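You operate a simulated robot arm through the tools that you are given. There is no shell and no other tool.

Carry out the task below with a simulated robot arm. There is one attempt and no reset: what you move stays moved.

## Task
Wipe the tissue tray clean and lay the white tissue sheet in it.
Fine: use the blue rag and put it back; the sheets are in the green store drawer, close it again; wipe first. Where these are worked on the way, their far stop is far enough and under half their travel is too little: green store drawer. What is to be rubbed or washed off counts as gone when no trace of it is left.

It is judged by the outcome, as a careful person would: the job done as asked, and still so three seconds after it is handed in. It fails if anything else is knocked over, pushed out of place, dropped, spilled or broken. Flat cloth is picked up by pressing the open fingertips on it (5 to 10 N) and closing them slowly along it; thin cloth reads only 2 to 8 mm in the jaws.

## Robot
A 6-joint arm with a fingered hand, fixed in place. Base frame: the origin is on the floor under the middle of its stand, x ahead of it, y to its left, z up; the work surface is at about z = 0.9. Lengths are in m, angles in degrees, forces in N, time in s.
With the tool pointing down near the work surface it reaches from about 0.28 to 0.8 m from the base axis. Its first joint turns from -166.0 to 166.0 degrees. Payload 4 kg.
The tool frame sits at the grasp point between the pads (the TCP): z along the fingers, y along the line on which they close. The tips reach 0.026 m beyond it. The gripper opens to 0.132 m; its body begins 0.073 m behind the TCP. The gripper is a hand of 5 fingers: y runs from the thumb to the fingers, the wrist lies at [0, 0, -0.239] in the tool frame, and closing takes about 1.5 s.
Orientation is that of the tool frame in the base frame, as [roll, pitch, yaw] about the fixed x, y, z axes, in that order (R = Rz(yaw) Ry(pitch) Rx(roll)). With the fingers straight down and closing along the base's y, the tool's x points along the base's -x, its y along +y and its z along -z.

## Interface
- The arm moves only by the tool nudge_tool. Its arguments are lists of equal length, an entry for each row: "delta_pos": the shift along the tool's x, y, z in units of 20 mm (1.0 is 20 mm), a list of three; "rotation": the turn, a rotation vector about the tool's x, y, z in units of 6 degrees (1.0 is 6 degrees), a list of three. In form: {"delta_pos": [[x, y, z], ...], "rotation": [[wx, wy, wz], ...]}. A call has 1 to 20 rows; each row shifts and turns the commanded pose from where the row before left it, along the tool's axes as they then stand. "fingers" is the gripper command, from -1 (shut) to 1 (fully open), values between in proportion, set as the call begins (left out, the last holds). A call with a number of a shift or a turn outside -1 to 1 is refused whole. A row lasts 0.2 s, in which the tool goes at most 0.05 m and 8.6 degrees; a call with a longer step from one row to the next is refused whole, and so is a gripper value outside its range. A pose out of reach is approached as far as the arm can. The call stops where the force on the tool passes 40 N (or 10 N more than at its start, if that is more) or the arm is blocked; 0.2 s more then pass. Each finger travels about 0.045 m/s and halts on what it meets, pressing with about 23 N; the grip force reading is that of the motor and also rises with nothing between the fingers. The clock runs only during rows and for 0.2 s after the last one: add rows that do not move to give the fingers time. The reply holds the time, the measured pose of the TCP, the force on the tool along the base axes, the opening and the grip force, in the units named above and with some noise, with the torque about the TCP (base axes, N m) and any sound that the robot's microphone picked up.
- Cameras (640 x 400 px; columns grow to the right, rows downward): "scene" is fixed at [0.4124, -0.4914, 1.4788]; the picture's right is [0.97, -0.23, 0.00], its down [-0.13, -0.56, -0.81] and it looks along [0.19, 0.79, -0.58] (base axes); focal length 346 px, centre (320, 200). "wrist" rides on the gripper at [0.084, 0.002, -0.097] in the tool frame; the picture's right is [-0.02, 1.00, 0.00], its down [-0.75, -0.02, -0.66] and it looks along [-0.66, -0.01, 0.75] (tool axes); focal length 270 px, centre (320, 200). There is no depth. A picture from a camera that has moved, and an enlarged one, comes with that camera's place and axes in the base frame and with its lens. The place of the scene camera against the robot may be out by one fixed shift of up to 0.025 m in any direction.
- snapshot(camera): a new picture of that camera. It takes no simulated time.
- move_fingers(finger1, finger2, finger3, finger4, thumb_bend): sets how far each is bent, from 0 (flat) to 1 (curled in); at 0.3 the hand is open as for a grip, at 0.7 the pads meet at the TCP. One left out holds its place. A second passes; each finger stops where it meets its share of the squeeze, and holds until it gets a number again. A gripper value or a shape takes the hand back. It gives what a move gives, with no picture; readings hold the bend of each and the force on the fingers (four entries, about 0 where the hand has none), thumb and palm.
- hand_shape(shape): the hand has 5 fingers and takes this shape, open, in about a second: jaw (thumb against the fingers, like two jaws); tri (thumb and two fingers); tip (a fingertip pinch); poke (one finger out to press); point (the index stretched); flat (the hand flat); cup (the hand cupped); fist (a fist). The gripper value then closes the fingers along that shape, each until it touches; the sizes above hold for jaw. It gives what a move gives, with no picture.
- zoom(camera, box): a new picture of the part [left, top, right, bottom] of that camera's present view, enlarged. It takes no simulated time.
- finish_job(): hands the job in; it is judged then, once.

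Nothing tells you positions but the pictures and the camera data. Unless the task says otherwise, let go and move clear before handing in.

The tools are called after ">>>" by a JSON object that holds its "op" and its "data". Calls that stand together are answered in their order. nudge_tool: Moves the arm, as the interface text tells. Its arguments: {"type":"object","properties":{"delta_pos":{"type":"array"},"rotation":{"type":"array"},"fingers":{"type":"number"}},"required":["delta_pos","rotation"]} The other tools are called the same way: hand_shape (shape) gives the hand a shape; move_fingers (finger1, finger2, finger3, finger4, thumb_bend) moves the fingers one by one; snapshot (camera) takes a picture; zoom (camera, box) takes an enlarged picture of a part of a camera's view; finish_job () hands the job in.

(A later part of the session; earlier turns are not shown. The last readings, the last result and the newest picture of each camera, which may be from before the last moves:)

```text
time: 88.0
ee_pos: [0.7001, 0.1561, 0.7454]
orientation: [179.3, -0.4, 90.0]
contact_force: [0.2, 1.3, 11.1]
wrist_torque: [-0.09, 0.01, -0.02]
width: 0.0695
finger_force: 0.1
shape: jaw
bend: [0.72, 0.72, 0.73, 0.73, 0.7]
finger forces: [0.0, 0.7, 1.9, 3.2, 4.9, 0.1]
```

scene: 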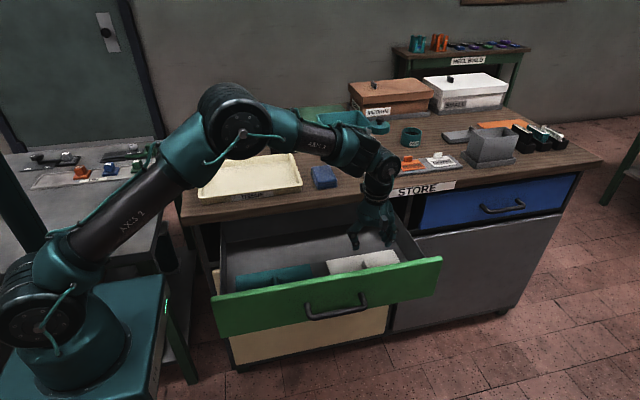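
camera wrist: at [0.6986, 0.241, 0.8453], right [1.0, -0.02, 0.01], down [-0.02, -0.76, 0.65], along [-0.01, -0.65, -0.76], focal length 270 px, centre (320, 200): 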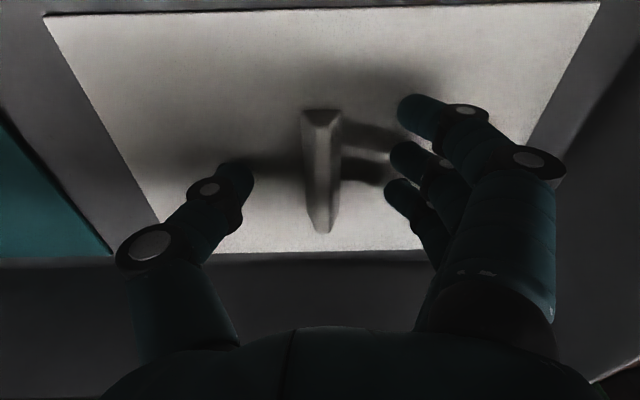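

Pressing at 11 N across fingers and thumb. Now I'll close slowly in steps, monitoring the press.

>>> {"op": "nudge_tool", "data": {"delta_pos": [[0, 0, 0], [0, 0, 0]], "rotation": [[0, 0, 0], [0, 0, 0]], "fingers": -0.2}}

>>> {"op": "nudge_tool", "data": {"delta_pos": [[0, 0, 0], [0, 0, 0]], "rotation": [[0, 0, 0], [0, 0, 0]], "fingers": -0.4}}

>>> {"op": "snapshot", "data": {"camera": "wrist"}}

```text
time: 88.6
ee_pos: [0.7002, 0.1579, 0.7437]
orientation: [179.5, -0.3, 89.9]
contact_force: [1.1, 0.2, 14.1]
wrist_torque: [0.37, -0.17, -0.27]
width: 0.0257
finger_force: 17.5
shape: jaw
bend: [0.72, 0.75, 0.75, 0.75, 0.73]
finger forces: [16.3, 0.0, 0.1, 0.0, 7.6, 0.0]
```

```text
time: 89.2
ee_pos: [0.698, 0.1581, 0.7441]
orientation: [179.3, -0.3, 90.0]
contact_force: [-0.3, 1.6, 13.2]
wrist_torque: [0.01, 0.02, 0.0]
width: 0.037
finger_force: 0.1
shape: jaw
bend: [0.74, 0.74, 0.74, 0.74, 0.71]
finger forces: [1.1, 1.7, 2.0, 2.5, 6.2, 0.1]
```

```text
taken
camera wrist: at [0.699, 0.2414, 0.8409], right [1.0, -0.02, 0.01], down [-0.02, -0.76, 0.65], along [-0.01, -0.65, -0.76], focal length 270 px, centre (320, 200)
```

wrist: 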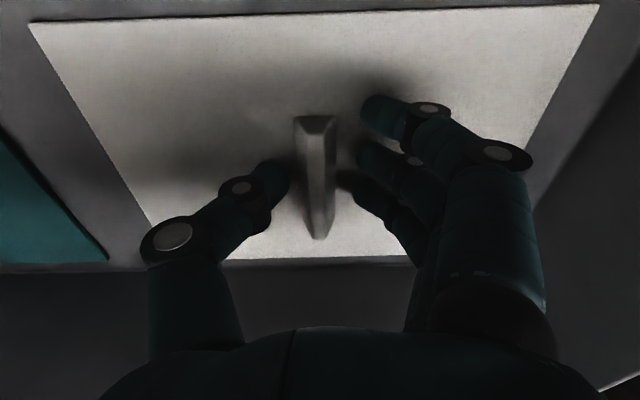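

>>> {"op": "nudge_tool", "data": {"delta_pos": [[0, 0, -0.03], [0, 0, 0], [0, 0, 0]], "rotation": [[0, 0, 0], [0, 0, 0], [0, 0, 0]], "fingers": -0.6}}

>>> {"op": "snapshot", "data": {"camera": "wrist"}}

```text
time: 90.0
ee_pos: [0.6979, 0.1573, 0.7437]
orientation: [179.5, -0.3, 90.0]
contact_force: [-4.0, -0.8, 8.9]
wrist_torque: [-0.14, -0.01, 0.13]
width: 0.0161
finger_force: 23.4
shape: jaw
bend: [0.73, 0.73, 0.73, 0.73, 0.72]
finger forces: [2.5, 4.0, 5.0, 6.3, 20.2, 0.1]
```

```text
taken
camera wrist: at [0.6986, 0.2416, 0.8404], right [1.0, -0.02, 0.01], down [-0.02, -0.76, 0.65], along [-0.01, -0.65, -0.76], focal length 270 px, centre (320, 200)
```

wrist: 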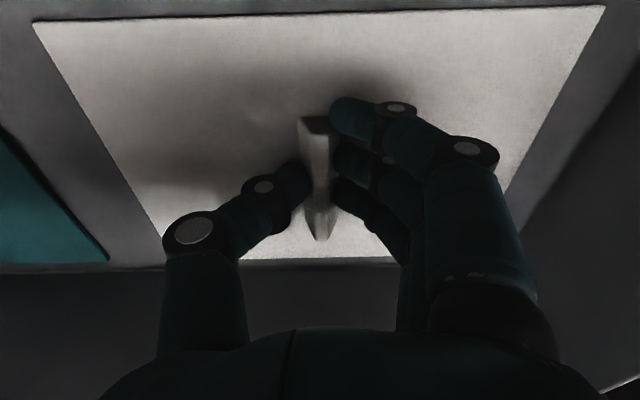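

The ridge is now pinched between thumb and fingers at 16 mm. I'll command full closure to firm up the hold.

>>> {"op": "nudge_tool", "data": {"delta_pos": [[0, 0, 0], [0, 0, 0], [0, 0, 0], [0, 0, 0]], "rotation": [[0, 0, 0], [0, 0, 0], [0, 0, 0], [0, 0, 0]], "fingers": -1}}

>>> {"op": "snapshot", "data": {"camera": "wrist"}}

```text
time: 91.0
ee_pos: [0.7003, 0.1585, 0.7441]
orientation: [179.5, -0.3, 90.1]
contact_force: [-3.3, -0.3, 7.1]
wrist_torque: [-0.11, 0.0, 0.07]
width: 0.016
finger_force: 23.0
shape: jaw
bend: [0.73, 0.73, 0.73, 0.73, 0.72]
finger forces: [2.5, 3.9, 4.5, 5.6, 19.3, 0.0]
```

```text
taken
camera wrist: at [0.6989, 0.2416, 0.8405], right [1.0, -0.02, 0.01], down [-0.02, -0.76, 0.65], along [-0.01, -0.65, -0.76], focal length 270 px, centre (320, 200)
```

wrist: 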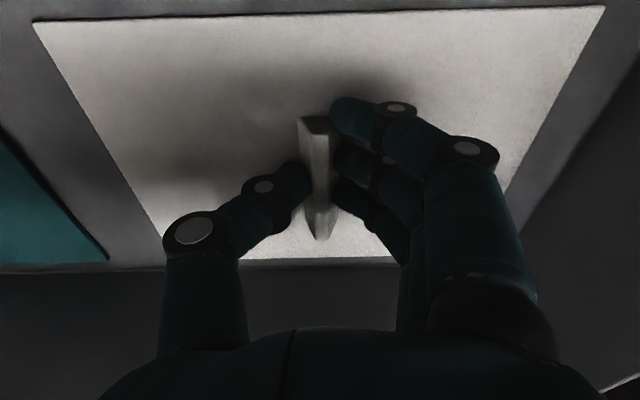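

Held at 16 mm, 23 N. I'll lift slowly 3 cm and check that the sheet comes up.

>>> {"op": "nudge_tool", "data": {"delta_pos": [[0, 0, -0.25], [0, 0, -0.25], [0, 0, -0.5], [0, 0, -0.5], [0, 0, 0]], "rotation": [[0, 0, 0], [0, 0, 0], [0, 0, 0], [0, 0, 0], [0, 0, 0]]}}

>>> {"op": "snapshot", "data": {"camera": "wrist"}}

>>> {"op": "zoom", "data": {"camera": "scene", "box": [300, 180, 460, 300]}}

```text
time: 92.2
ee_pos: [0.6993, 0.1572, 0.7738]
orientation: [179.5, -0.3, 90.0]
contact_force: [-0.2, 0.0, -0.8]
wrist_torque: [0.03, -0.02, 0.01]
width: 0.0151
finger_force: 23.2
shape: jaw
bend: [0.73, 0.73, 0.73, 0.73, 0.72]
finger forces: [3.4, 4.6, 4.0, 3.6, 16.3, 0.1]
```

```text
taken
camera wrist: at [0.6993, 0.2408, 0.87], right [1.0, -0.02, 0.01], down [-0.02, -0.76, 0.65], along [-0.01, -0.65, -0.76], focal length 270 px, centre (320, 200)
```

wrist: 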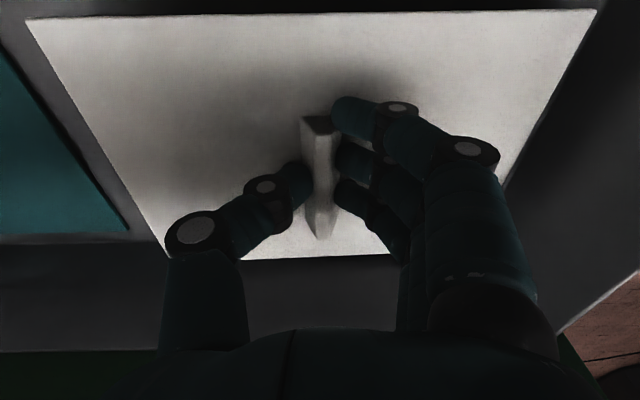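

```text
3.33 times, centred on (380, 240) of scene
camera zoom: at [0.4124, -0.4914, 1.4788], right [0.97, -0.23, 0.0], down [-0.13, -0.56, -0.81], along [0.19, 0.79, -0.58], focal length 1155 px, centre (120, 67)
```

zoom: 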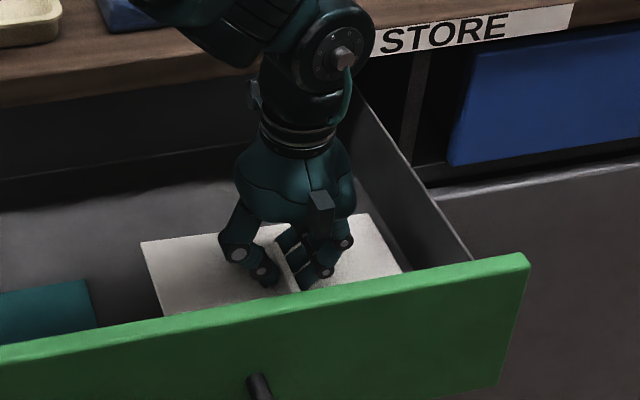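

The sheet lifts cleanly with the hand. I'll raise it clear of the drawer and above the table.

>>> {"op": "nudge_tool", "data": {"delta_pos": [[0, 0, -0.5], [0, 0, -0.8], [0, 0, -0.8], [0, 0, -0.8], [0, 0, -0.8], [0, 0, -0.8], [0, 0, -0.8], [0, 0, -0.8], [0, 0, -0.8], [0, 0, -0.8], [0, 0, -0.8], [0, 0, -0.8], [0, 0, -0.8], [0, 0, -0.8], [0, 0, -0.8], [0, 0, -0.8], [0, 0, -0.5], [0, 0, 0]], "rotation": [[0, 0, 0], [0, 0, 0], [0, 0, 0], [0, 0, 0], [0, 0, 0], [0, 0, 0], [0, 0, 0], [0, 0, 0], [0, 0, 0], [0, 0, 0], [0, 0, 0], [0, 0, 0], [0, 0, 0], [0, 0, 0], [0, 0, 0], [0, 0, 0], [0, 0, 0], [0, 0, 0]]}}

>>> {"op": "snapshot", "data": {"camera": "wrist"}}

>>> {"op": "snapshot", "data": {"camera": "scene"}}

```text
time: 96.0
ee_pos: [0.6966, 0.1557, 1.0355]
orientation: [179.6, -0.3, 90.0]
contact_force: [-0.3, -0.7, 0.1]
wrist_torque: [-0.01, 0.0, 0.01]
width: 0.0148
finger_force: 22.9
shape: jaw
bend: [0.73, 0.73, 0.73, 0.73, 0.72]
finger forces: [3.6, 4.7, 3.9, 3.6, 16.1, 0.0]
```

```text
taken
camera wrist: at [0.6966, 0.2395, 1.1308], right [1.0, -0.02, 0.01], down [-0.02, -0.76, 0.65], along [-0.01, -0.65, -0.76], focal length 270 px, centre (320, 200)
```

wrist: 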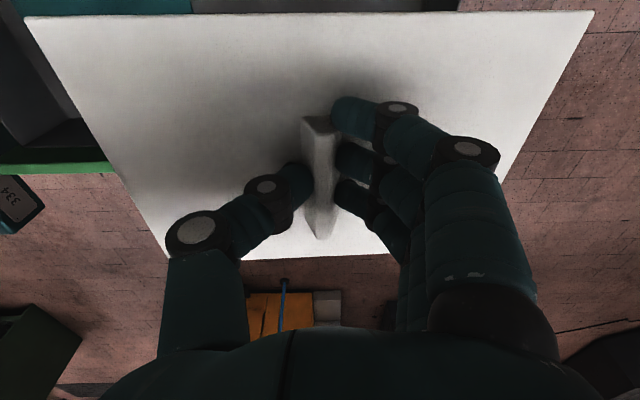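

```text
taken
```

scene: 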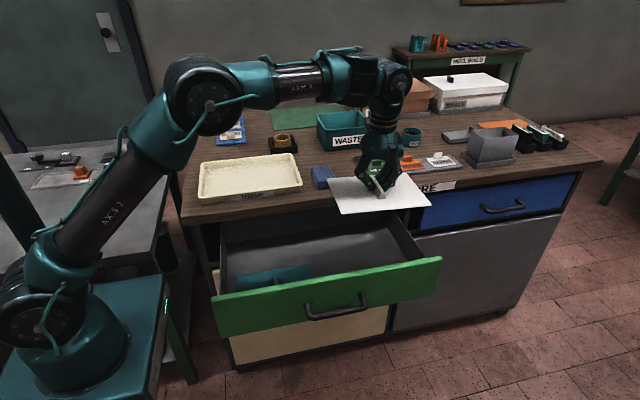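

Drawer content is fine and the sheet is held level. I'll carry it diagonally to above the tray centre (0.40, 0.444).

>>> {"op": "nudge_tool", "data": {"delta_pos": [[0.4, -0.4, 0], [0.8, -0.825, 0], [0.8, -0.825, 0], [0.8, -0.825, 0], [0.8, -0.825, 0], [0.8, -0.825, 0], [0.8, -0.825, 0], [0.8, -0.825, 0], [0.8, -0.825, 0], [0.8, -0.825, 0], [0.8, -0.825, 0], [0.8, -0.825, 0], [0.8, -0.825, 0], [0.8, -0.825, 0], [0.8, -0.825, 0], [0.8, -0.825, 0], [0.8, -0.825, 0], [0.8, -0.825, 0], [0.4, -0.4, 0], [0, 0, 0]], "rotation": [[0, 0, 0], [0, 0, 0], [0, 0, 0], [0, 0, 0], [0, 0, 0], [0, 0, 0], [0, 0, 0], [0, 0, 0], [0, 0, 0], [0, 0, 0], [0, 0, 0], [0, 0, 0], [0, 0, 0], [0, 0, 0], [0, 0, 0], [0, 0, 0], [0, 0, 0], [0, 0, 0], [0, 0, 0], [0, 0, 0]]}}

>>> {"op": "snapshot", "data": {"camera": "wrist"}}

>>> {"op": "snapshot", "data": {"camera": "scene"}}

>>> {"op": "zoom", "data": {"camera": "scene", "box": [170, 90, 350, 220]}}

```text
time: 100.2
ee_pos: [0.3994, 0.4434, 1.0342]
orientation: [179.5, -0.5, 90.0]
contact_force: [0.2, -0.8, -0.6]
wrist_torque: [0.01, 0.04, -0.02]
width: 0.0148
finger_force: 23.1
shape: jaw
bend: [0.73, 0.73, 0.73, 0.73, 0.72]
finger forces: [3.6, 4.7, 3.8, 3.5, 16.1, 0.0]
```

```text
taken
camera wrist: at [0.3997, 0.5273, 1.1306], right [1.0, -0.02, 0.01], down [-0.02, -0.76, 0.65], along [-0.01, -0.65, -0.76], focal length 270 px, centre (320, 200)
```

wrist: 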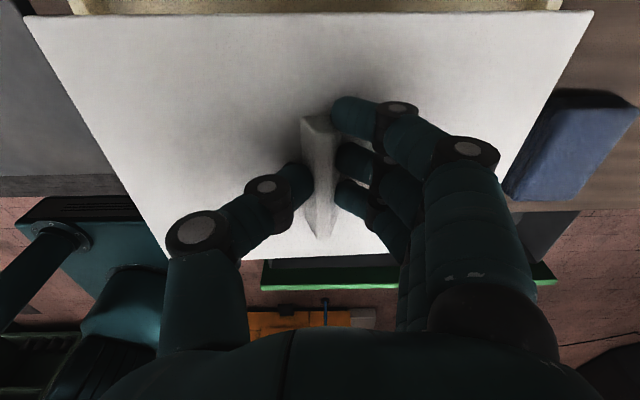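

```text
taken
```

scene: 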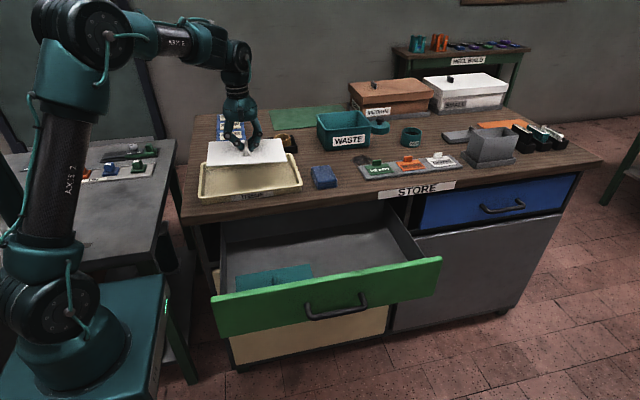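

```text
3.08 times, centred on (260, 155) of scene
camera zoom: at [0.4124, -0.4914, 1.4788], right [0.97, -0.23, 0.0], down [-0.13, -0.56, -0.81], along [0.19, 0.79, -0.58], focal length 1066 px, centre (505, 338)
```

zoom: 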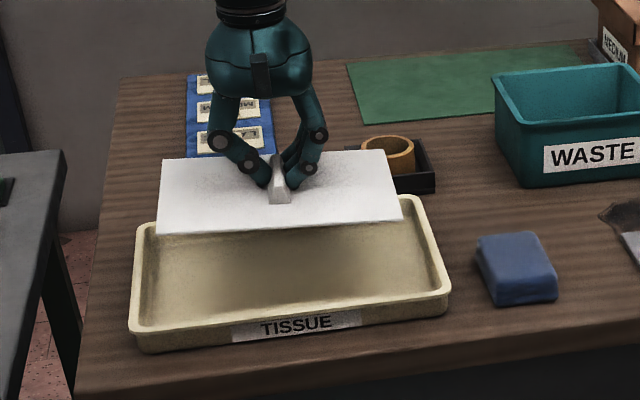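

The sheet is centred over the tray within a few mm. I'll adjust slightly and lower it toward the tray floor.

>>> {"op": "nudge_tool", "data": {"delta_pos": [[0.2, 0.12, 0.5], [0, 0, 0.7], [0, 0, 0.7], [0, 0, 0.7], [0, 0, 0.7], [0, 0, 0.5], [0, 0, 0]], "rotation": [[0, 0, 0], [0, 0, 0], [0, 0, 0], [0, 0, 0], [0, 0, 0], [0, 0, 0], [0, 0, 0]]}}

>>> {"op": "snapshot", "data": {"camera": "wrist"}}

>>> {"op": "zoom", "data": {"camera": "scene", "box": [170, 90, 350, 220]}}

```text
time: 101.8
ee_pos: [0.4038, 0.448, 0.9553]
orientation: [179.5, -0.3, 90.0]
contact_force: [0.0, -0.3, 0.4]
wrist_torque: [0.02, 0.0, 0.02]
width: 0.0146
finger_force: 23.1
shape: jaw
bend: [0.73, 0.73, 0.73, 0.73, 0.72]
finger forces: [3.7, 4.7, 3.8, 3.3, 16.0, 0.0]
```

```text
taken
camera wrist: at [0.4038, 0.5326, 1.0524], right [1.0, -0.02, 0.01], down [-0.02, -0.76, 0.65], along [-0.01, -0.65, -0.76], focal length 270 px, centre (320, 200)
```

wrist: 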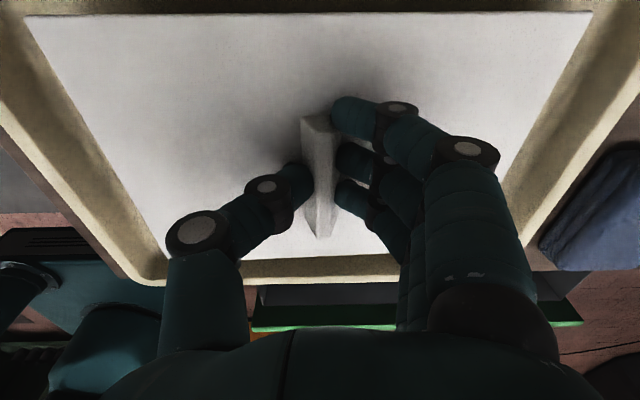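

```text
3.08 times, centred on (260, 155) of scene
camera zoom: at [0.4124, -0.4914, 1.4788], right [0.97, -0.23, 0.0], down [-0.13, -0.56, -0.81], along [0.19, 0.79, -0.58], focal length 1066 px, centre (505, 338)
```

zoom: 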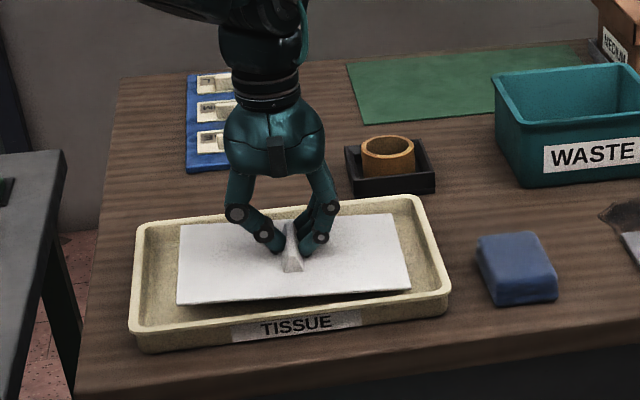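

Well centred within the tray. I'll lower the remaining distance gently.

>>> {"op": "nudge_tool", "data": {"delta_pos": [[0, 0, 0.3], [0, 0, 0.3], [0, 0, 0.15], [0, 0, 0]], "rotation": [[0, 0, 0], [0, 0, 0], [0, 0, 0], [0, 0, 0]]}}

```text
time: 102.8
ee_pos: [0.4037, 0.4475, 0.9422]
orientation: [179.6, -0.3, 90.0]
contact_force: [0.3, 0.2, -0.6]
wrist_torque: [0.0, -0.03, -0.01]
width: 0.0146
finger_force: 22.9
shape: jaw
bend: [0.73, 0.73, 0.73, 0.73, 0.72]
finger forces: [3.7, 4.7, 3.9, 3.4, 16.0, 0.1]
```

>>> {"op": "nudge_tool", "data": {"delta_pos": [[0, 0, 0.1], [0, 0, 0.1], [0, 0, 0]], "rotation": [[0, 0, 0], [0, 0, 0], [0, 0, 0]]}}

```text
time: 103.6
ee_pos: [0.4018, 0.4491, 0.9387]
orientation: [179.6, -0.3, 90.0]
contact_force: [0.4, -0.2, 0.8]
wrist_torque: [0.01, -0.07, -0.02]
width: 0.0145
finger_force: 22.9
shape: jaw
bend: [0.73, 0.73, 0.73, 0.73, 0.71]
finger forces: [4.5, 4.8, 3.8, 3.7, 15.4, 0.0]
```

>>> {"op": "nudge_tool", "data": {"delta_pos": [[0, 0, 0.08], [0, 0, 0]], "rotation": [[0, 0, 0], [0, 0, 0]]}}

>>> {"op": "zoom", "data": {"camera": "scene", "box": [170, 90, 350, 220]}}

```text
time: 104.2
ee_pos: [0.4032, 0.4469, 0.9371]
orientation: [179.5, -0.4, 90.1]
contact_force: [1.5, -0.4, 1.1]
wrist_torque: [0.01, -0.07, -0.03]
width: 0.0145
finger_force: 23.5
shape: jaw
bend: [0.73, 0.73, 0.73, 0.73, 0.71]
finger forces: [4.7, 4.7, 3.8, 3.7, 15.1, 0.1]
```

```text
3.08 times, centred on (260, 155) of scene
camera zoom: at [0.4124, -0.4914, 1.4788], right [0.97, -0.23, 0.0], down [-0.13, -0.56, -0.81], along [0.19, 0.79, -0.58], focal length 1066 px, centre (505, 338)
```

zoom: 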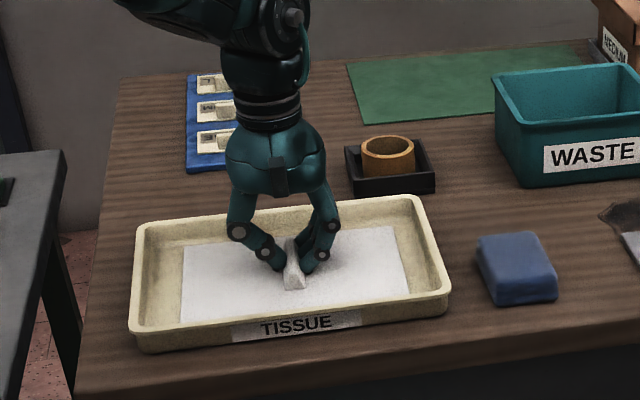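

>>> {"op": "nudge_tool", "data": {"delta_pos": [[0, 0, 0.06], [0, 0, 0]], "rotation": [[0, 0, 0], [0, 0, 0]]}}

```text
time: 104.8
ee_pos: [0.4028, 0.4482, 0.9358]
orientation: [179.5, -0.4, 89.9]
contact_force: [-2.5, 0.3, 7.1]
wrist_torque: [0.05, -0.11, -0.01]
width: 0.0143
finger_force: 23.5
shape: jaw
bend: [0.73, 0.73, 0.73, 0.73, 0.71]
finger forces: [5.2, 4.9, 4.1, 4.0, 18.0, 0.1]
```

The sheet rests on the tray's floor at 7 N. I'll ease up 1.5 mm and open slowly to release it.

>>> {"op": "nudge_tool", "data": {"delta_pos": [[0, 0, -0.08], [0, 0, 0], [0, 0, 0]], "rotation": [[0, 0, 0], [0, 0, 0], [0, 0, 0]], "fingers": -0.4}}

>>> {"op": "nudge_tool", "data": {"delta_pos": [[0, 0, -0.05], [0, 0, -0.05], [0, 0, -0.05], [0, 0, 0]], "rotation": [[0, 0, 0], [0, 0, 0], [0, 0, 0], [0, 0, 0]], "fingers": -0.1}}

>>> {"op": "snapshot", "data": {"camera": "wrist"}}

>>> {"op": "zoom", "data": {"camera": "scene", "box": [170, 90, 350, 220]}}

```text
time: 105.6
ee_pos: [0.403, 0.4489, 0.9374]
orientation: [179.5, -0.3, 90.0]
contact_force: [0.3, 0.2, 0.3]
wrist_torque: [-0.01, -0.04, 0.01]
width: 0.039
finger_force: 0.0
shape: jaw
bend: [0.74, 0.74, 0.74, 0.74, 0.7]
finger forces: [0.0, 0.0, 0.1, 0.0, 0.1, 0.0]
```

```text
time: 106.6
ee_pos: [0.4039, 0.4474, 0.9392]
orientation: [179.5, -0.4, 90.1]
contact_force: [0.0, -0.2, -0.6]
wrist_torque: [0.02, -0.03, 0.02]
width: 0.0586
finger_force: 0.0
shape: jaw
bend: [0.73, 0.73, 0.73, 0.73, 0.7]
finger forces: [0.0, 0.0, 0.1, 0.1, 0.0, 0.0]
```

```text
taken
camera wrist: at [0.4035, 0.532, 1.0366], right [1.0, -0.02, 0.01], down [-0.02, -0.76, 0.65], along [-0.01, -0.65, -0.76], focal length 270 px, centre (320, 200)
```

wrist: 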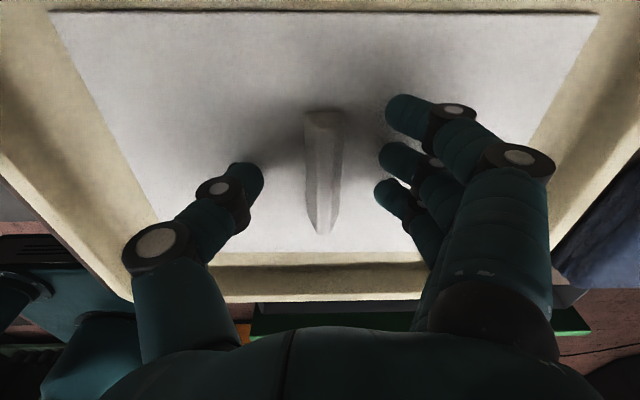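

```text
3.08 times, centred on (260, 155) of scene
camera zoom: at [0.4124, -0.4914, 1.4788], right [0.97, -0.23, 0.0], down [-0.13, -0.56, -0.81], along [0.19, 0.79, -0.58], focal length 1066 px, centre (505, 338)
```

zoom: 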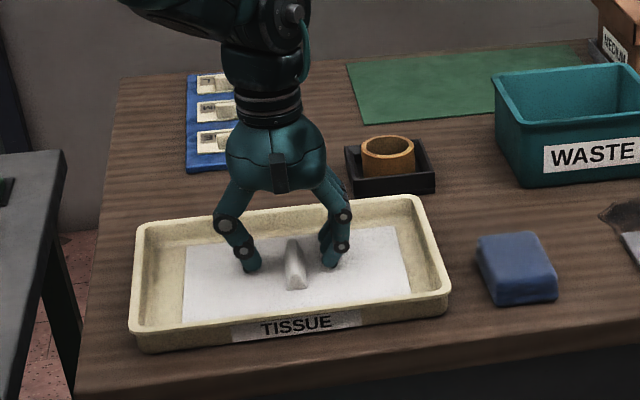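

The sheet lies flat in the tray, released. I'll lift straight up, close the fingers once clear, and turn the hand back toward its starting yaw.

>>> {"op": "nudge_tool", "data": {"delta_pos": [[0, 0, -0.3], [0, 0, -0.5], [0, 0, -1], [0, 0, -1], [0, 0, -1], [0, 0, -1], [0, 0, -0.5], [0, 0, 0]], "rotation": [[0, 0, 0], [0, 0, 0], [0, 0, 0], [0, 0, 0], [0, 0, 0], [0, 0, 0], [0, 0, 0], [0, 0, 0]]}}

>>> {"op": "snapshot", "data": {"camera": "wrist"}}

>>> {"op": "zoom", "data": {"camera": "scene", "box": [170, 90, 350, 220]}}

```text
time: 108.4
ee_pos: [0.4026, 0.4471, 1.0453]
orientation: [179.5, -0.3, 90.0]
contact_force: [0.1, -1.3, -0.5]
wrist_torque: [-0.02, 0.02, 0.01]
width: 0.0584
finger_force: 0.2
shape: jaw
bend: [0.73, 0.73, 0.73, 0.73, 0.7]
finger forces: [0.1, 0.0, 0.0, 0.0, 0.1, 0.0]
```

```text
taken
camera wrist: at [0.4022, 0.531, 1.1418], right [1.0, -0.02, 0.01], down [-0.02, -0.76, 0.65], along [-0.01, -0.65, -0.76], focal length 270 px, centre (320, 200)
```

wrist: 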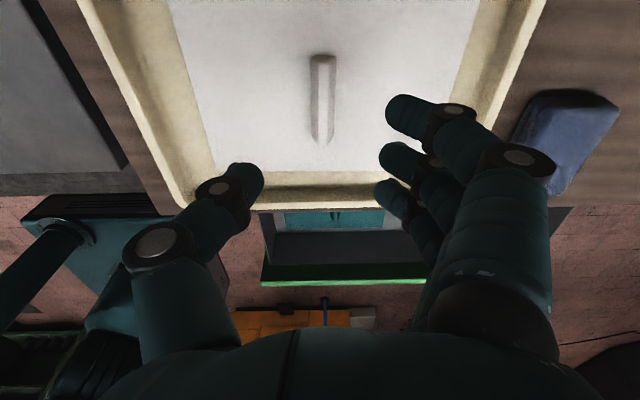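

```text
3.08 times, centred on (260, 155) of scene
camera zoom: at [0.4124, -0.4914, 1.4788], right [0.97, -0.23, 0.0], down [-0.13, -0.56, -0.81], along [0.19, 0.79, -0.58], focal length 1066 px, centre (505, 338)
```

zoom: 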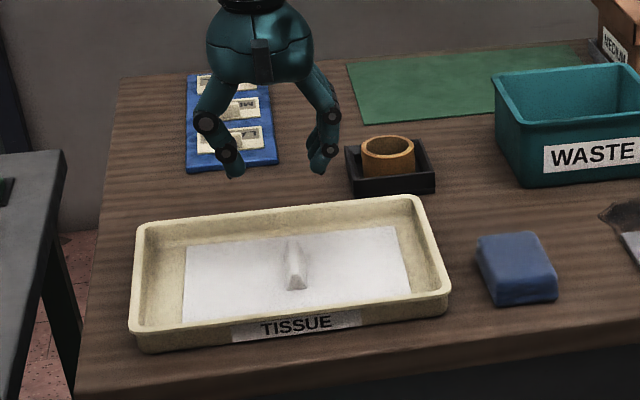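

The sheet lies flat and centred in the tray. Next I'll close the drawer: turn the hand, shut the fingers, and retreat to the front of the cabinet.

>>> {"op": "nudge_tool", "data": {"delta_pos": [[0, 0, 0], [0, 0, 0], [0, 0, 0], [0, 0, 0], [0, 0, 0], [0, 0, 0], [0, 0, 0], [0, 0, 0], [0, 0, 0], [0, 0, 0], [0, 0, 0], [0, 0, 0], [0, 0, 0], [0, 0, 0], [0, 0, 0]], "rotation": [[0, 0, -1], [0, 0, -1], [0, 0, -1], [0, 0, -1], [0, 0, -1], [0, 0, -1], [0, 0, -1], [0, 0, -1], [0, 0, -1], [0, 0, -1], [0, 0, -1], [0, 0, -1], [0, 0, -1], [0, 0, -1], [0, 0, -1]], "fingers": -1}}

>>> {"op": "nudge_tool", "data": {"delta_pos": [[-0.1, -1, 0], [-0.1, -1, 0], [-0.1, -1, 0], [-0.1, -1, 0], [-0.1, -1, 0], [-0.1, -1, 0], [-0.1, -1, 0], [-0.1, -1, 0], [-0.1, -1, 0], [-0.1, -1, 0], [-0.1, -1, 0], [-0.1, -1, 0], [-0.1, -1, 0], [0, -1, 0], [0, -1, 0], [0, -1, 0], [0, -1, 0], [0, -1, 0], [0, -1, 0], [0, -1, 0]], "rotation": [[0, 0, 0], [0, 0, 0], [0, 0, 0], [0, 0, 0], [0, 0, 0], [0, 0, 0], [0, 0, 0], [0, 0, 0], [0, 0, 0], [0, 0, 0], [0, 0, 0], [0, 0, 0], [0, 0, 0], [0, 0, 0], [0, 0, 0], [0, 0, 0], [0, 0, 0], [0, 0, 0], [0, 0, 0], [0, 0, 0]]}}

>>> {"op": "snapshot", "data": {"camera": "scene"}}

```text
time: 111.6
ee_pos: [0.4015, 0.4477, 1.0457]
orientation: [179.7, 0.4, -179.9]
contact_force: [-0.6, -0.1, 0.7]
wrist_torque: [-0.02, -0.03, -0.03]
width: 0.0
finger_force: 23.0
shape: jaw
bend: [0.66, 0.6, 0.6, 0.66, 0.66]
finger forces: [0.0, 0.1, 0.1, 0.0, 0.0, 0.1]
```

```text
time: 115.8
ee_pos: [0.4264, 0.0474, 1.0431]
orientation: [179.7, 0.5, 179.9]
contact_force: [1.0, 0.0, 0.4]
wrist_torque: [0.02, 0.01, 0.0]
width: 0.0
finger_force: 22.5
shape: jaw
bend: [0.66, 0.6, 0.6, 0.66, 0.66]
finger forces: [0.0, 0.0, 0.1, 0.0, 0.0, 0.1]
```

```text
taken
```

scene: 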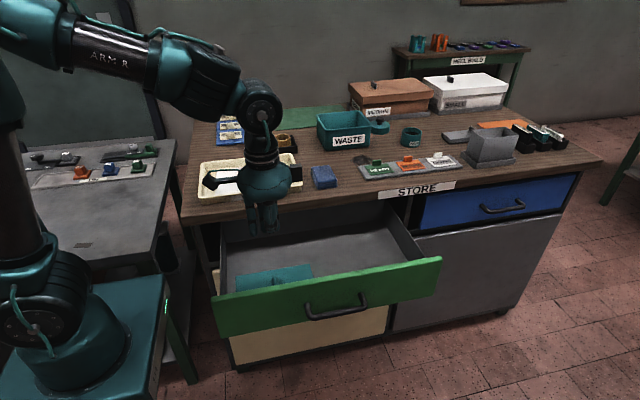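

>>> {"op": "nudge_tool", "data": {"delta_pos": [[0, -1, 0], [0, -1, 0], [0, -1, 0], [0, -1, 0], [0, -1, 0], [0, -1, 0], [0, -1, 0], [0, 0, 0.5], [0, 0, 0.5], [0, 0, 0]], "rotation": [[0, 0, 0], [0, 0, 0], [0, 0, 0], [0, 0, 0], [0, 0, 0], [0, 0, 0], [0, 0, 0], [0, 0, 0], [0, 0, 0], [0, 0, 0]]}}

>>> {"op": "nudge_tool", "data": {"delta_pos": [[0, 0, 0], [0, 0, 0], [0, 0, 0], [0, 0, 0], [0, 0, 0], [0, 0, 0]], "rotation": [[-1, 0, 0], [-1, 0, 0], [-1, 0, 0], [-1, 0, 0], [-1, 0, 0], [-1, 0, 0]]}}

>>> {"op": "snapshot", "data": {"camera": "scene"}}

>>> {"op": "snapshot", "data": {"camera": "wrist"}}

```text
time: 118.0
ee_pos: [0.4291, -0.0926, 1.0227]
orientation: [179.7, 0.6, -180.0]
contact_force: [0.3, 0.6, -0.1]
wrist_torque: [0.02, -0.04, -0.01]
width: 0.0001
finger_force: 23.3
shape: jaw
bend: [0.66, 0.6, 0.6, 0.66, 0.66]
finger forces: [0.1, 0.0, 0.1, 0.0, 0.0, 0.0]
```

```text
time: 119.4
ee_pos: [0.4279, -0.0922, 1.0226]
orientation: [143.6, 0.5, 179.9]
contact_force: [0.2, -0.1, 0.5]
wrist_torque: [0.02, 0.03, -0.03]
width: 0.0
finger_force: 23.3
shape: jaw
bend: [0.66, 0.6, 0.6, 0.66, 0.66]
finger forces: [0.1, 0.1, 0.0, 0.0, 0.0, 0.1]
```

```text
taken
```

scene: 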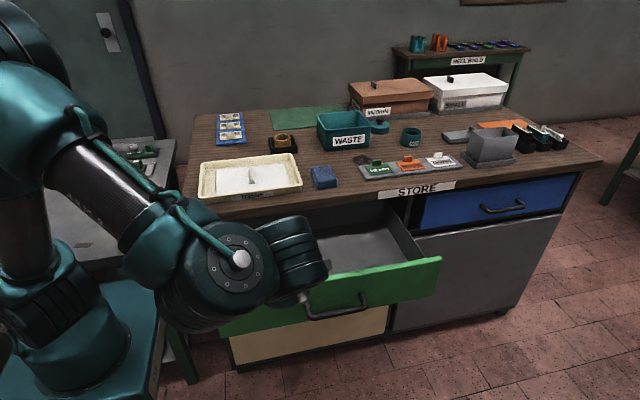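

```text
taken
camera wrist: at [0.3422, -0.1485, 1.1], right [0.02, 0.8, 0.59], down [0.75, -0.4, 0.53], along [0.66, 0.44, -0.61], focal length 270 px, centre (320, 200)
```

wrist: 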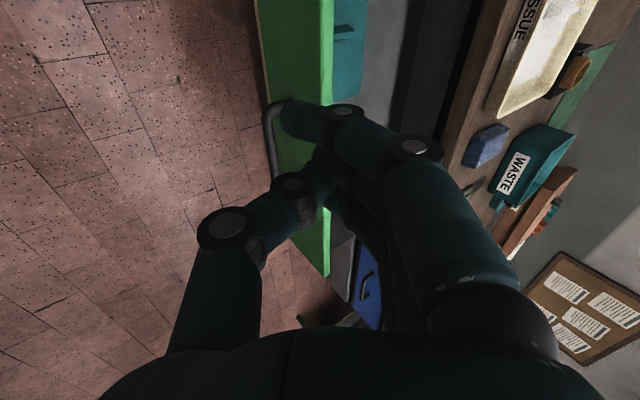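

Good pose. I'll tilt a bit more and descend in front of the panel, left of the handle.

>>> {"op": "nudge_tool", "data": {"delta_pos": [[0, 0, 0], [0, 0, 0], [0, -0.748, 0.664], [0, -0.748, 0.664], [0, -0.748, 0.664], [0, -0.748, 0.664], [0, -0.748, 0.664], [0, -0.748, 0.664], [0, -0.748, 0.664], [0, -0.748, 0.664], [0, -0.748, 0.664], [0, -0.748, 0.664], [0, 0, 0]], "rotation": [[-1, 0, 0], [-1, 0, 0], [0, 0, 0], [0, 0, 0], [0, 0, 0], [0, 0, 0], [0, 0, 0], [0, 0, 0], [0, 0, 0], [0, 0, 0], [0, 0, 0], [0, 0, 0], [0, 0, 0]]}}

>>> {"op": "snapshot", "data": {"camera": "scene"}}

>>> {"op": "snapshot", "data": {"camera": "wrist"}}

```text
time: 122.2
ee_pos: [0.4287, -0.0934, 0.8225]
orientation: [131.6, 0.6, 180.0]
contact_force: [-0.7, 0.5, 0.2]
wrist_torque: [-0.03, -0.01, -0.01]
width: 0.0
finger_force: 22.9
shape: jaw
bend: [0.66, 0.6, 0.6, 0.66, 0.66]
finger forces: [0.0, 0.1, 0.0, 0.0, 0.0, 0.1]
```

```text
taken
```

scene: 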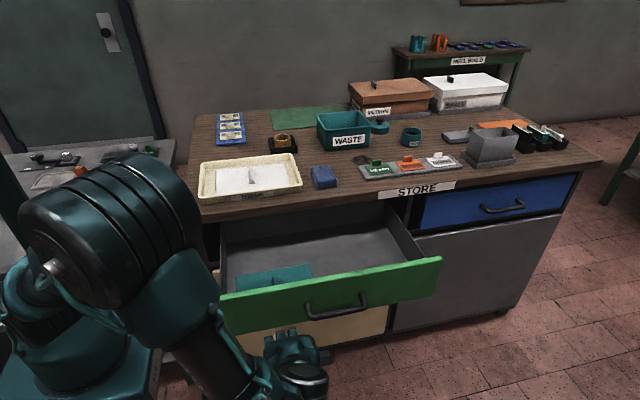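

```text
taken
camera wrist: at [0.3431, -0.1647, 0.8873], right [0.01, 0.66, 0.75], down [0.75, -0.5, 0.43], along [0.66, 0.55, -0.5], focal length 270 px, centre (320, 200)
```

wrist: 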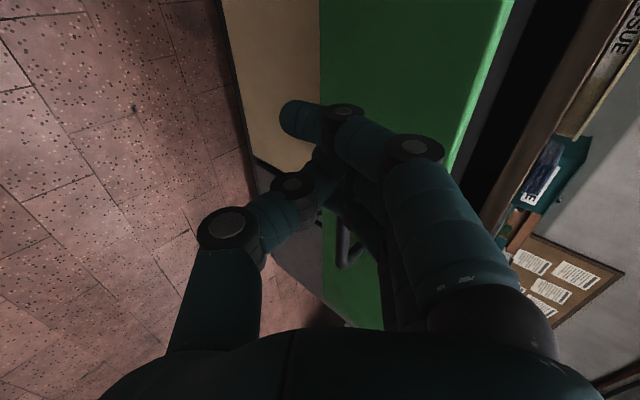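

I'll lower 5 cm more to the panel's mid height and start pushing in +y.

>>> {"op": "nudge_tool", "data": {"delta_pos": [[0, -0.748, 0.664], [0, -0.748, 0.664], [0, -0.374, 0.332], [0, 0.664, 0.748], [0, 0.664, 0.748], [0, 0.664, 0.748], [0, 0.664, 0.748], [0, 0.332, 0.374], [0, 0, 0]], "rotation": [[0, 0, 0], [0, 0, 0], [0, 0, 0], [0, 0, 0], [0, 0, 0], [0, 0, 0], [0, 0, 0], [0, 0, 0], [0, 0, 0]]}}

>>> {"op": "snapshot", "data": {"camera": "scene"}}

>>> {"op": "snapshot", "data": {"camera": "wrist"}}

```text
time: 124.2
ee_pos: [0.43, -0.0024, 0.7731]
orientation: [131.6, 0.4, -179.9]
contact_force: [0.6, -0.1, 0.0]
wrist_torque: [-0.03, -0.01, -0.01]
width: 0.0
finger_force: 22.7
shape: jaw
bend: [0.66, 0.6, 0.6, 0.66, 0.66]
finger forces: [0.0, 0.0, 0.0, 0.0, 0.1, 0.0]
```

```text
taken
```

scene: 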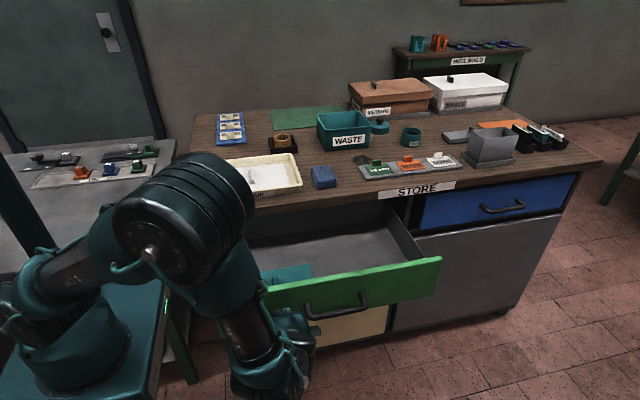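

```text
taken
camera wrist: at [0.344, -0.0738, 0.8364], right [0.01, 0.66, 0.75], down [0.75, -0.5, 0.43], along [0.66, 0.55, -0.5], focal length 270 px, centre (320, 200)
```

wrist: 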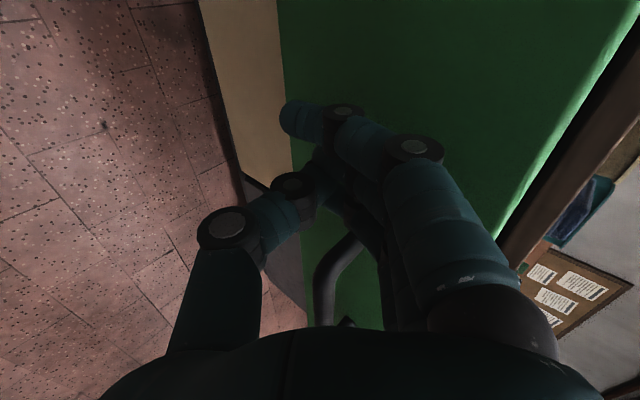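

The handle's left end is close beside the hand, so I'll shift 2 cm to the left first, then push the panel.

>>> {"op": "nudge_tool", "data": {"delta_pos": [[1, 0, 0], [0, 0.332, 0.374], [0, 0.332, 0.374], [0, 0.332, 0.374], [0, 0.332, 0.374], [0, 0.332, 0.374], [0, 0.332, 0.374], [0, 0, 0]], "rotation": [[0, 0, 0], [0, 0, 0], [0, 0, 0], [0, 0, 0], [0, 0, 0], [0, 0, 0], [0, 0, 0], [0, 0, 0]]}}

>>> {"op": "snapshot", "data": {"camera": "scene"}}

>>> {"op": "snapshot", "data": {"camera": "wrist"}}

```text
time: 126.0
ee_pos: [0.4113, 0.0564, 0.7714]
orientation: [131.6, 0.5, 180.0]
contact_force: [0.6, -0.2, 0.4]
wrist_torque: [-0.02, -0.02, 0.0]
width: 0.0
finger_force: 22.7
shape: jaw
bend: [0.66, 0.6, 0.6, 0.66, 0.66]
finger forces: [0.1, 0.0, 0.1, 0.0, 0.1, 0.0]
```

```text
taken
```

scene: 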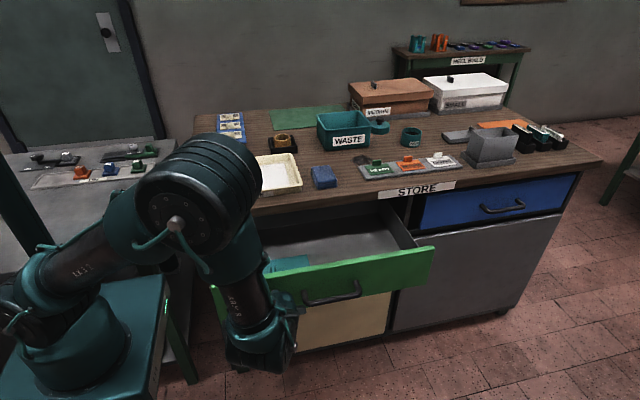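

```text
taken
camera wrist: at [0.3258, -0.0143, 0.8354], right [0.01, 0.66, 0.75], down [0.75, -0.5, 0.43], along [0.66, 0.55, -0.5], focal length 270 px, centre (320, 200)
```

wrist: 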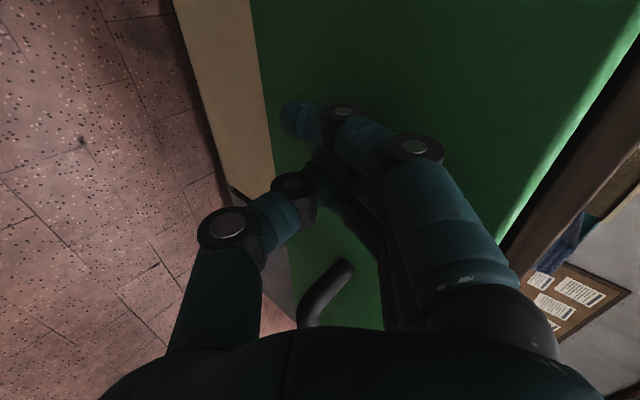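

The drawer is sliding in smoothly. Continuing the push.

>>> {"op": "nudge_tool", "data": {"delta_pos": [[0, 0.465, 0.524], [0, 0.465, 0.524], [0, 0.465, 0.524], [0, 0.465, 0.524], [0, 0.465, 0.524], [0, 0.465, 0.524], [0, 0.465, 0.524], [0, 0.465, 0.524], [0, 0.465, 0.524], [0, 0.465, 0.524], [0, 0.465, 0.524], [0, 0.465, 0.524], [0, 0.465, 0.524], [0, 0, 0]], "rotation": [[0, 0, 0], [0, 0, 0], [0, 0, 0], [0, 0, 0], [0, 0, 0], [0, 0, 0], [0, 0, 0], [0, 0, 0], [0, 0, 0], [0, 0, 0], [0, 0, 0], [0, 0, 0], [0, 0, 0], [0, 0, 0]]}}

>>> {"op": "snapshot", "data": {"camera": "scene"}}

>>> {"op": "snapshot", "data": {"camera": "wrist"}}

```text
time: 129.0
ee_pos: [0.4098, 0.2396, 0.771]
orientation: [131.6, 0.5, -180.0]
contact_force: [-0.7, -0.9, -0.2]
wrist_torque: [-0.02, -0.01, 0.04]
width: 0.0
finger_force: 22.9
shape: jaw
bend: [0.66, 0.6, 0.6, 0.66, 0.66]
finger forces: [0.1, 0.0, 0.0, 0.1, 0.2, 0.0]
```

```text
taken
```

scene: 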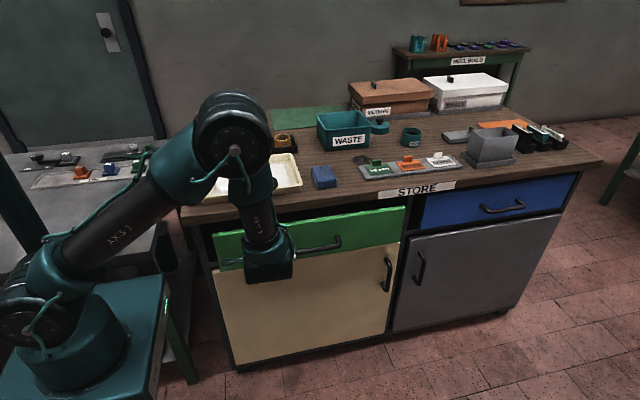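

```text
taken
camera wrist: at [0.3249, 0.1684, 0.8348], right [0.01, 0.66, 0.75], down [0.75, -0.5, 0.43], along [0.66, 0.55, -0.5], focal length 270 px, centre (320, 200)
```

wrist: 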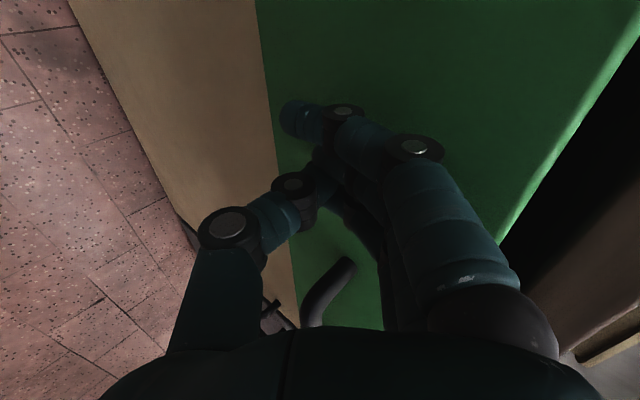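

Nearly closed. I'll push the last centimetres slowly and watch the force for the stop.

>>> {"op": "nudge_tool", "data": {"delta_pos": [[0, 0.166, 0.187], [0, 0.166, 0.187], [0, 0.166, 0.187], [0, 0.166, 0.187], [0, 0.166, 0.187], [0, 0.166, 0.187], [0, 0.166, 0.187], [0, 0.166, 0.187], [0, 0, 0]], "rotation": [[0, 0, 0], [0, 0, 0], [0, 0, 0], [0, 0, 0], [0, 0, 0], [0, 0, 0], [0, 0, 0], [0, 0, 0], [0, 0, 0]]}}

>>> {"op": "snapshot", "data": {"camera": "scene"}}

>>> {"op": "snapshot", "data": {"camera": "wrist"}}

```text
time: 131.0
ee_pos: [0.4111, 0.2798, 0.7707]
orientation: [131.6, 0.5, 180.0]
contact_force: [-0.1, 0.1, -0.3]
wrist_torque: [-0.01, 0.02, 0.0]
width: 0.0
finger_force: 23.5
shape: jaw
bend: [0.66, 0.6, 0.6, 0.66, 0.66]
finger forces: [0.0, 0.0, 0.1, 0.0, 0.0, 0.0]
```

```text
taken
```

scene: 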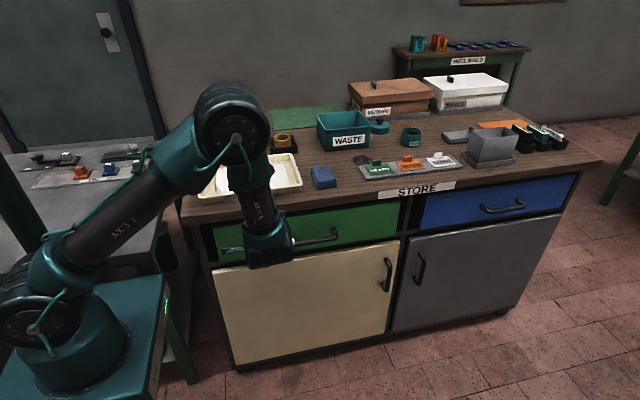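

```text
taken
camera wrist: at [0.3246, 0.2083, 0.8356], right [0.01, 0.66, 0.75], down [0.75, -0.5, 0.43], along [0.66, 0.55, -0.5], focal length 270 px, centre (320, 200)
```

wrist: 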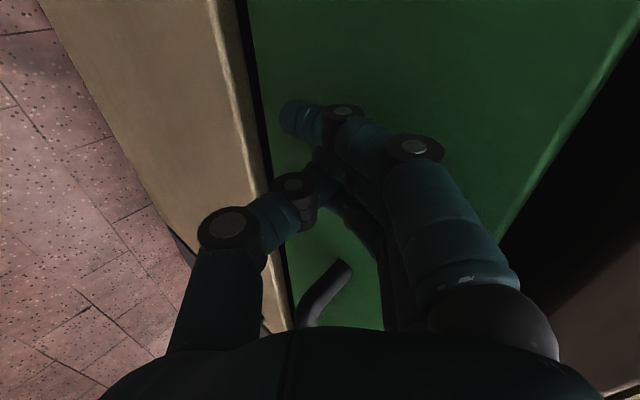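

>>> {"op": "nudge_tool", "data": {"delta_pos": [[0, 0.1, 0.112], [0, 0.1, 0.112], [0, 0.1, 0.112], [0, 0.1, 0.112], [0, 0.1, 0.112], [0, 0, 0]], "rotation": [[0, 0, 0], [0, 0, 0], [0, 0, 0], [0, 0, 0], [0, 0, 0], [0, 0, 0]]}}

>>> {"op": "zoom", "data": {"camera": "scene", "box": [190, 180, 420, 280]}}

```text
time: 132.0
ee_pos: [0.4107, 0.2876, 0.7701]
orientation: [132.0, 0.4, 179.8]
contact_force: [-3.0, -20.2, 4.4]
wrist_torque: [0.35, -0.05, 0.12]
width: 0.0
finger_force: 22.9
shape: jaw
bend: [0.66, 0.6, 0.6, 0.66, 0.66]
finger forces: [0.1, 10.6, 10.0, 0.0, 0.0, 0.1]
stopped in row 5: the force on the tool passed its limit at 44 N (the readings are from after the stop); the commanded pose is now the measured one
```

```text
2.78 times, centred on (305, 230) of scene
camera zoom: at [0.4124, -0.4914, 1.4788], right [0.97, -0.23, 0.0], down [-0.13, -0.56, -0.81], along [0.19, 0.79, -0.58], focal length 964 px, centre (362, 116)
```

zoom: 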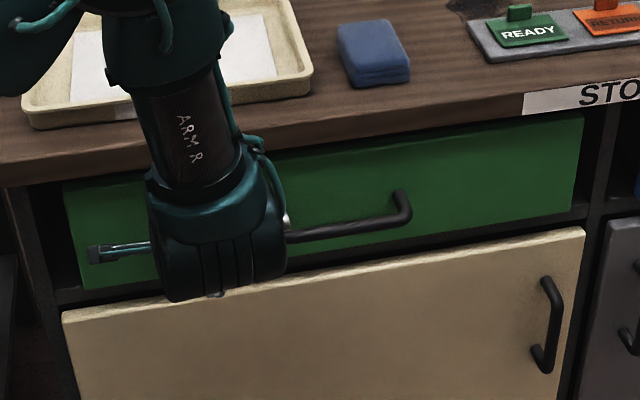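

The drawer is fully closed against its stop; the picture matches the original. I'll back straight away from the panel.

>>> {"op": "nudge_tool", "data": {"delta_pos": [[0, -0.332, -0.374], [0, -0.664, -0.748], [0, -0.664, -0.748], [0, -0.664, -0.748], [0, -0.664, -0.748], [0, -0.664, -0.748], [0, -0.664, -0.748], [0, -0.664, -0.748], [0, -0.664, -0.748], [0, 0, 0]], "rotation": [[0, 0, 0], [0, 0, 0], [0, 0, 0], [0, 0, 0], [0, 0, 0], [0, 0, 0], [0, 0, 0], [0, 0, 0], [0, 0, 0], [0, 0, 0]]}}

>>> {"op": "snapshot", "data": {"camera": "scene"}}

```text
time: 134.2
ee_pos: [0.4123, 0.1182, 0.7717]
orientation: [131.9, 0.4, 179.8]
contact_force: [-0.2, 0.0, 1.1]
wrist_torque: [0.01, 0.01, 0.01]
width: 0.0001
finger_force: 22.8
shape: jaw
bend: [0.66, 0.6, 0.6, 0.66, 0.66]
finger forces: [0.0, 0.0, 0.0, 0.0, 0.0, 0.0]
```

```text
taken
```

scene: 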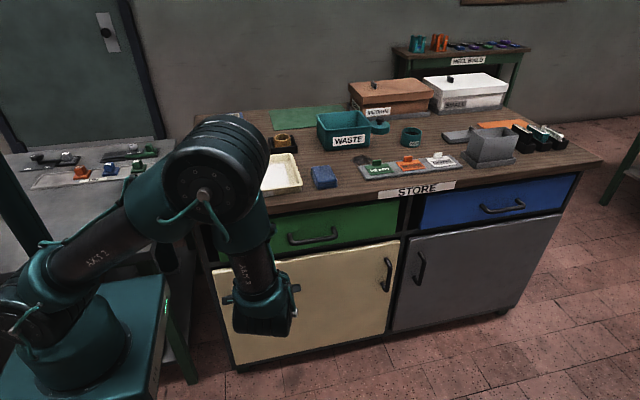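

The drawer stays closed. I'll retreat further, rise and point the hand down for a clear final view.

>>> {"op": "nudge_tool", "data": {"delta_pos": [[0, -0.664, -0.748], [0, -0.664, -0.748], [0, -0.664, -0.748], [0, -0.664, -0.748], [0, -0.664, -0.748], [0, 0.748, -0.664], [0, 0.748, -0.664], [0, 0.748, -0.664], [0, 0.748, -0.664], [0, 0.748, -0.664], [0, 0.748, -0.664], [0, 0.748, -0.664], [0, 0.748, -0.664], [0, 0.748, -0.664], [0, 0.748, -0.664], [0, 0.748, -0.664], [0, 0, 0]], "rotation": [[0, 0, 0], [0, 0, 0], [0, 0, 0], [0, 0, 0], [0, 0, 0], [0, 0, 0], [0, 0, 0], [0, 0, 0], [0, 0, 0], [0, 0, 0], [0, 0, 0], [0, 0, 0], [0, 0, 0], [0, 0, 0], [0, 0, 0], [0, 0, 0], [0, 0, 0]]}}

>>> {"op": "nudge_tool", "data": {"delta_pos": [[0, 0, 0], [0, 0, 0], [0, 0, 0], [0, 0, 0], [0, 0, 0], [0, 0, 0], [0, 0, 0], [0, 0, 0], [0, 0, 0]], "rotation": [[1, 0, 0], [1, 0, 0], [1, 0, 0], [1, 0, 0], [1, 0, 0], [1, 0, 0], [1, 0, 0], [1, 0, 0], [0, 0, 0]], "fingers": 1}}

>>> {"op": "snapshot", "data": {"camera": "scene"}}

>>> {"op": "zoom", "data": {"camera": "scene", "box": [180, 90, 400, 230]}}

```text
time: 137.8
ee_pos: [0.4077, 0.0188, 0.9943]
orientation: [131.7, 0.6, 179.8]
contact_force: [0.0, -0.3, 0.1]
wrist_torque: [0.03, -0.01, 0.03]
width: 0.0001
finger_force: 23.2
shape: jaw
bend: [0.66, 0.6, 0.6, 0.66, 0.66]
finger forces: [0.0, 0.0, 0.0, 0.0, 0.0, 0.1]
```

```text
time: 139.8
ee_pos: [0.4081, 0.0195, 0.9924]
orientation: [179.9, 0.5, 179.9]
contact_force: [-0.5, 0.6, 0.0]
wrist_torque: [0.02, 0.01, -0.01]
width: 0.1322
finger_force: 0.0
shape: jaw
bend: [0.3, 0.3, 0.3, 0.3, 0.3]
finger forces: [0.1, 0.0, 0.0, 0.0, 0.0, 0.0]
```

```text
taken
```

scene: 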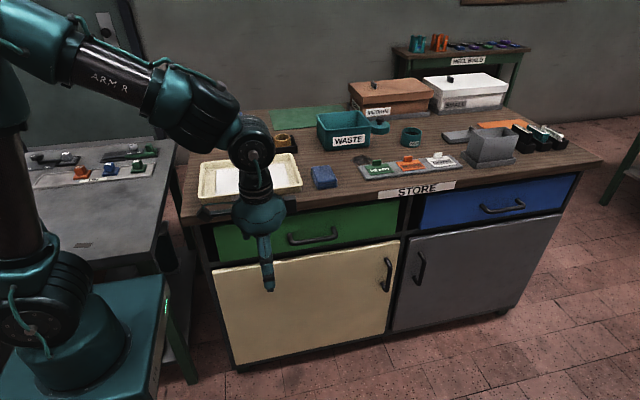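

```text
2.86 times, centred on (290, 160) of scene
camera zoom: at [0.4124, -0.4914, 1.4788], right [0.97, -0.23, 0.0], down [-0.13, -0.56, -0.81], along [0.19, 0.79, -0.58], focal length 990 px, centre (406, 314)
```

zoom: 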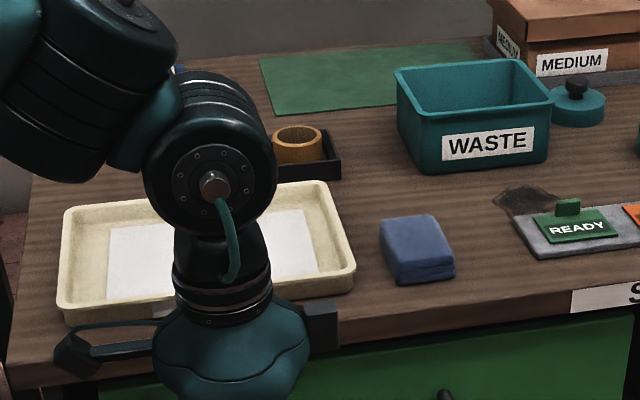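

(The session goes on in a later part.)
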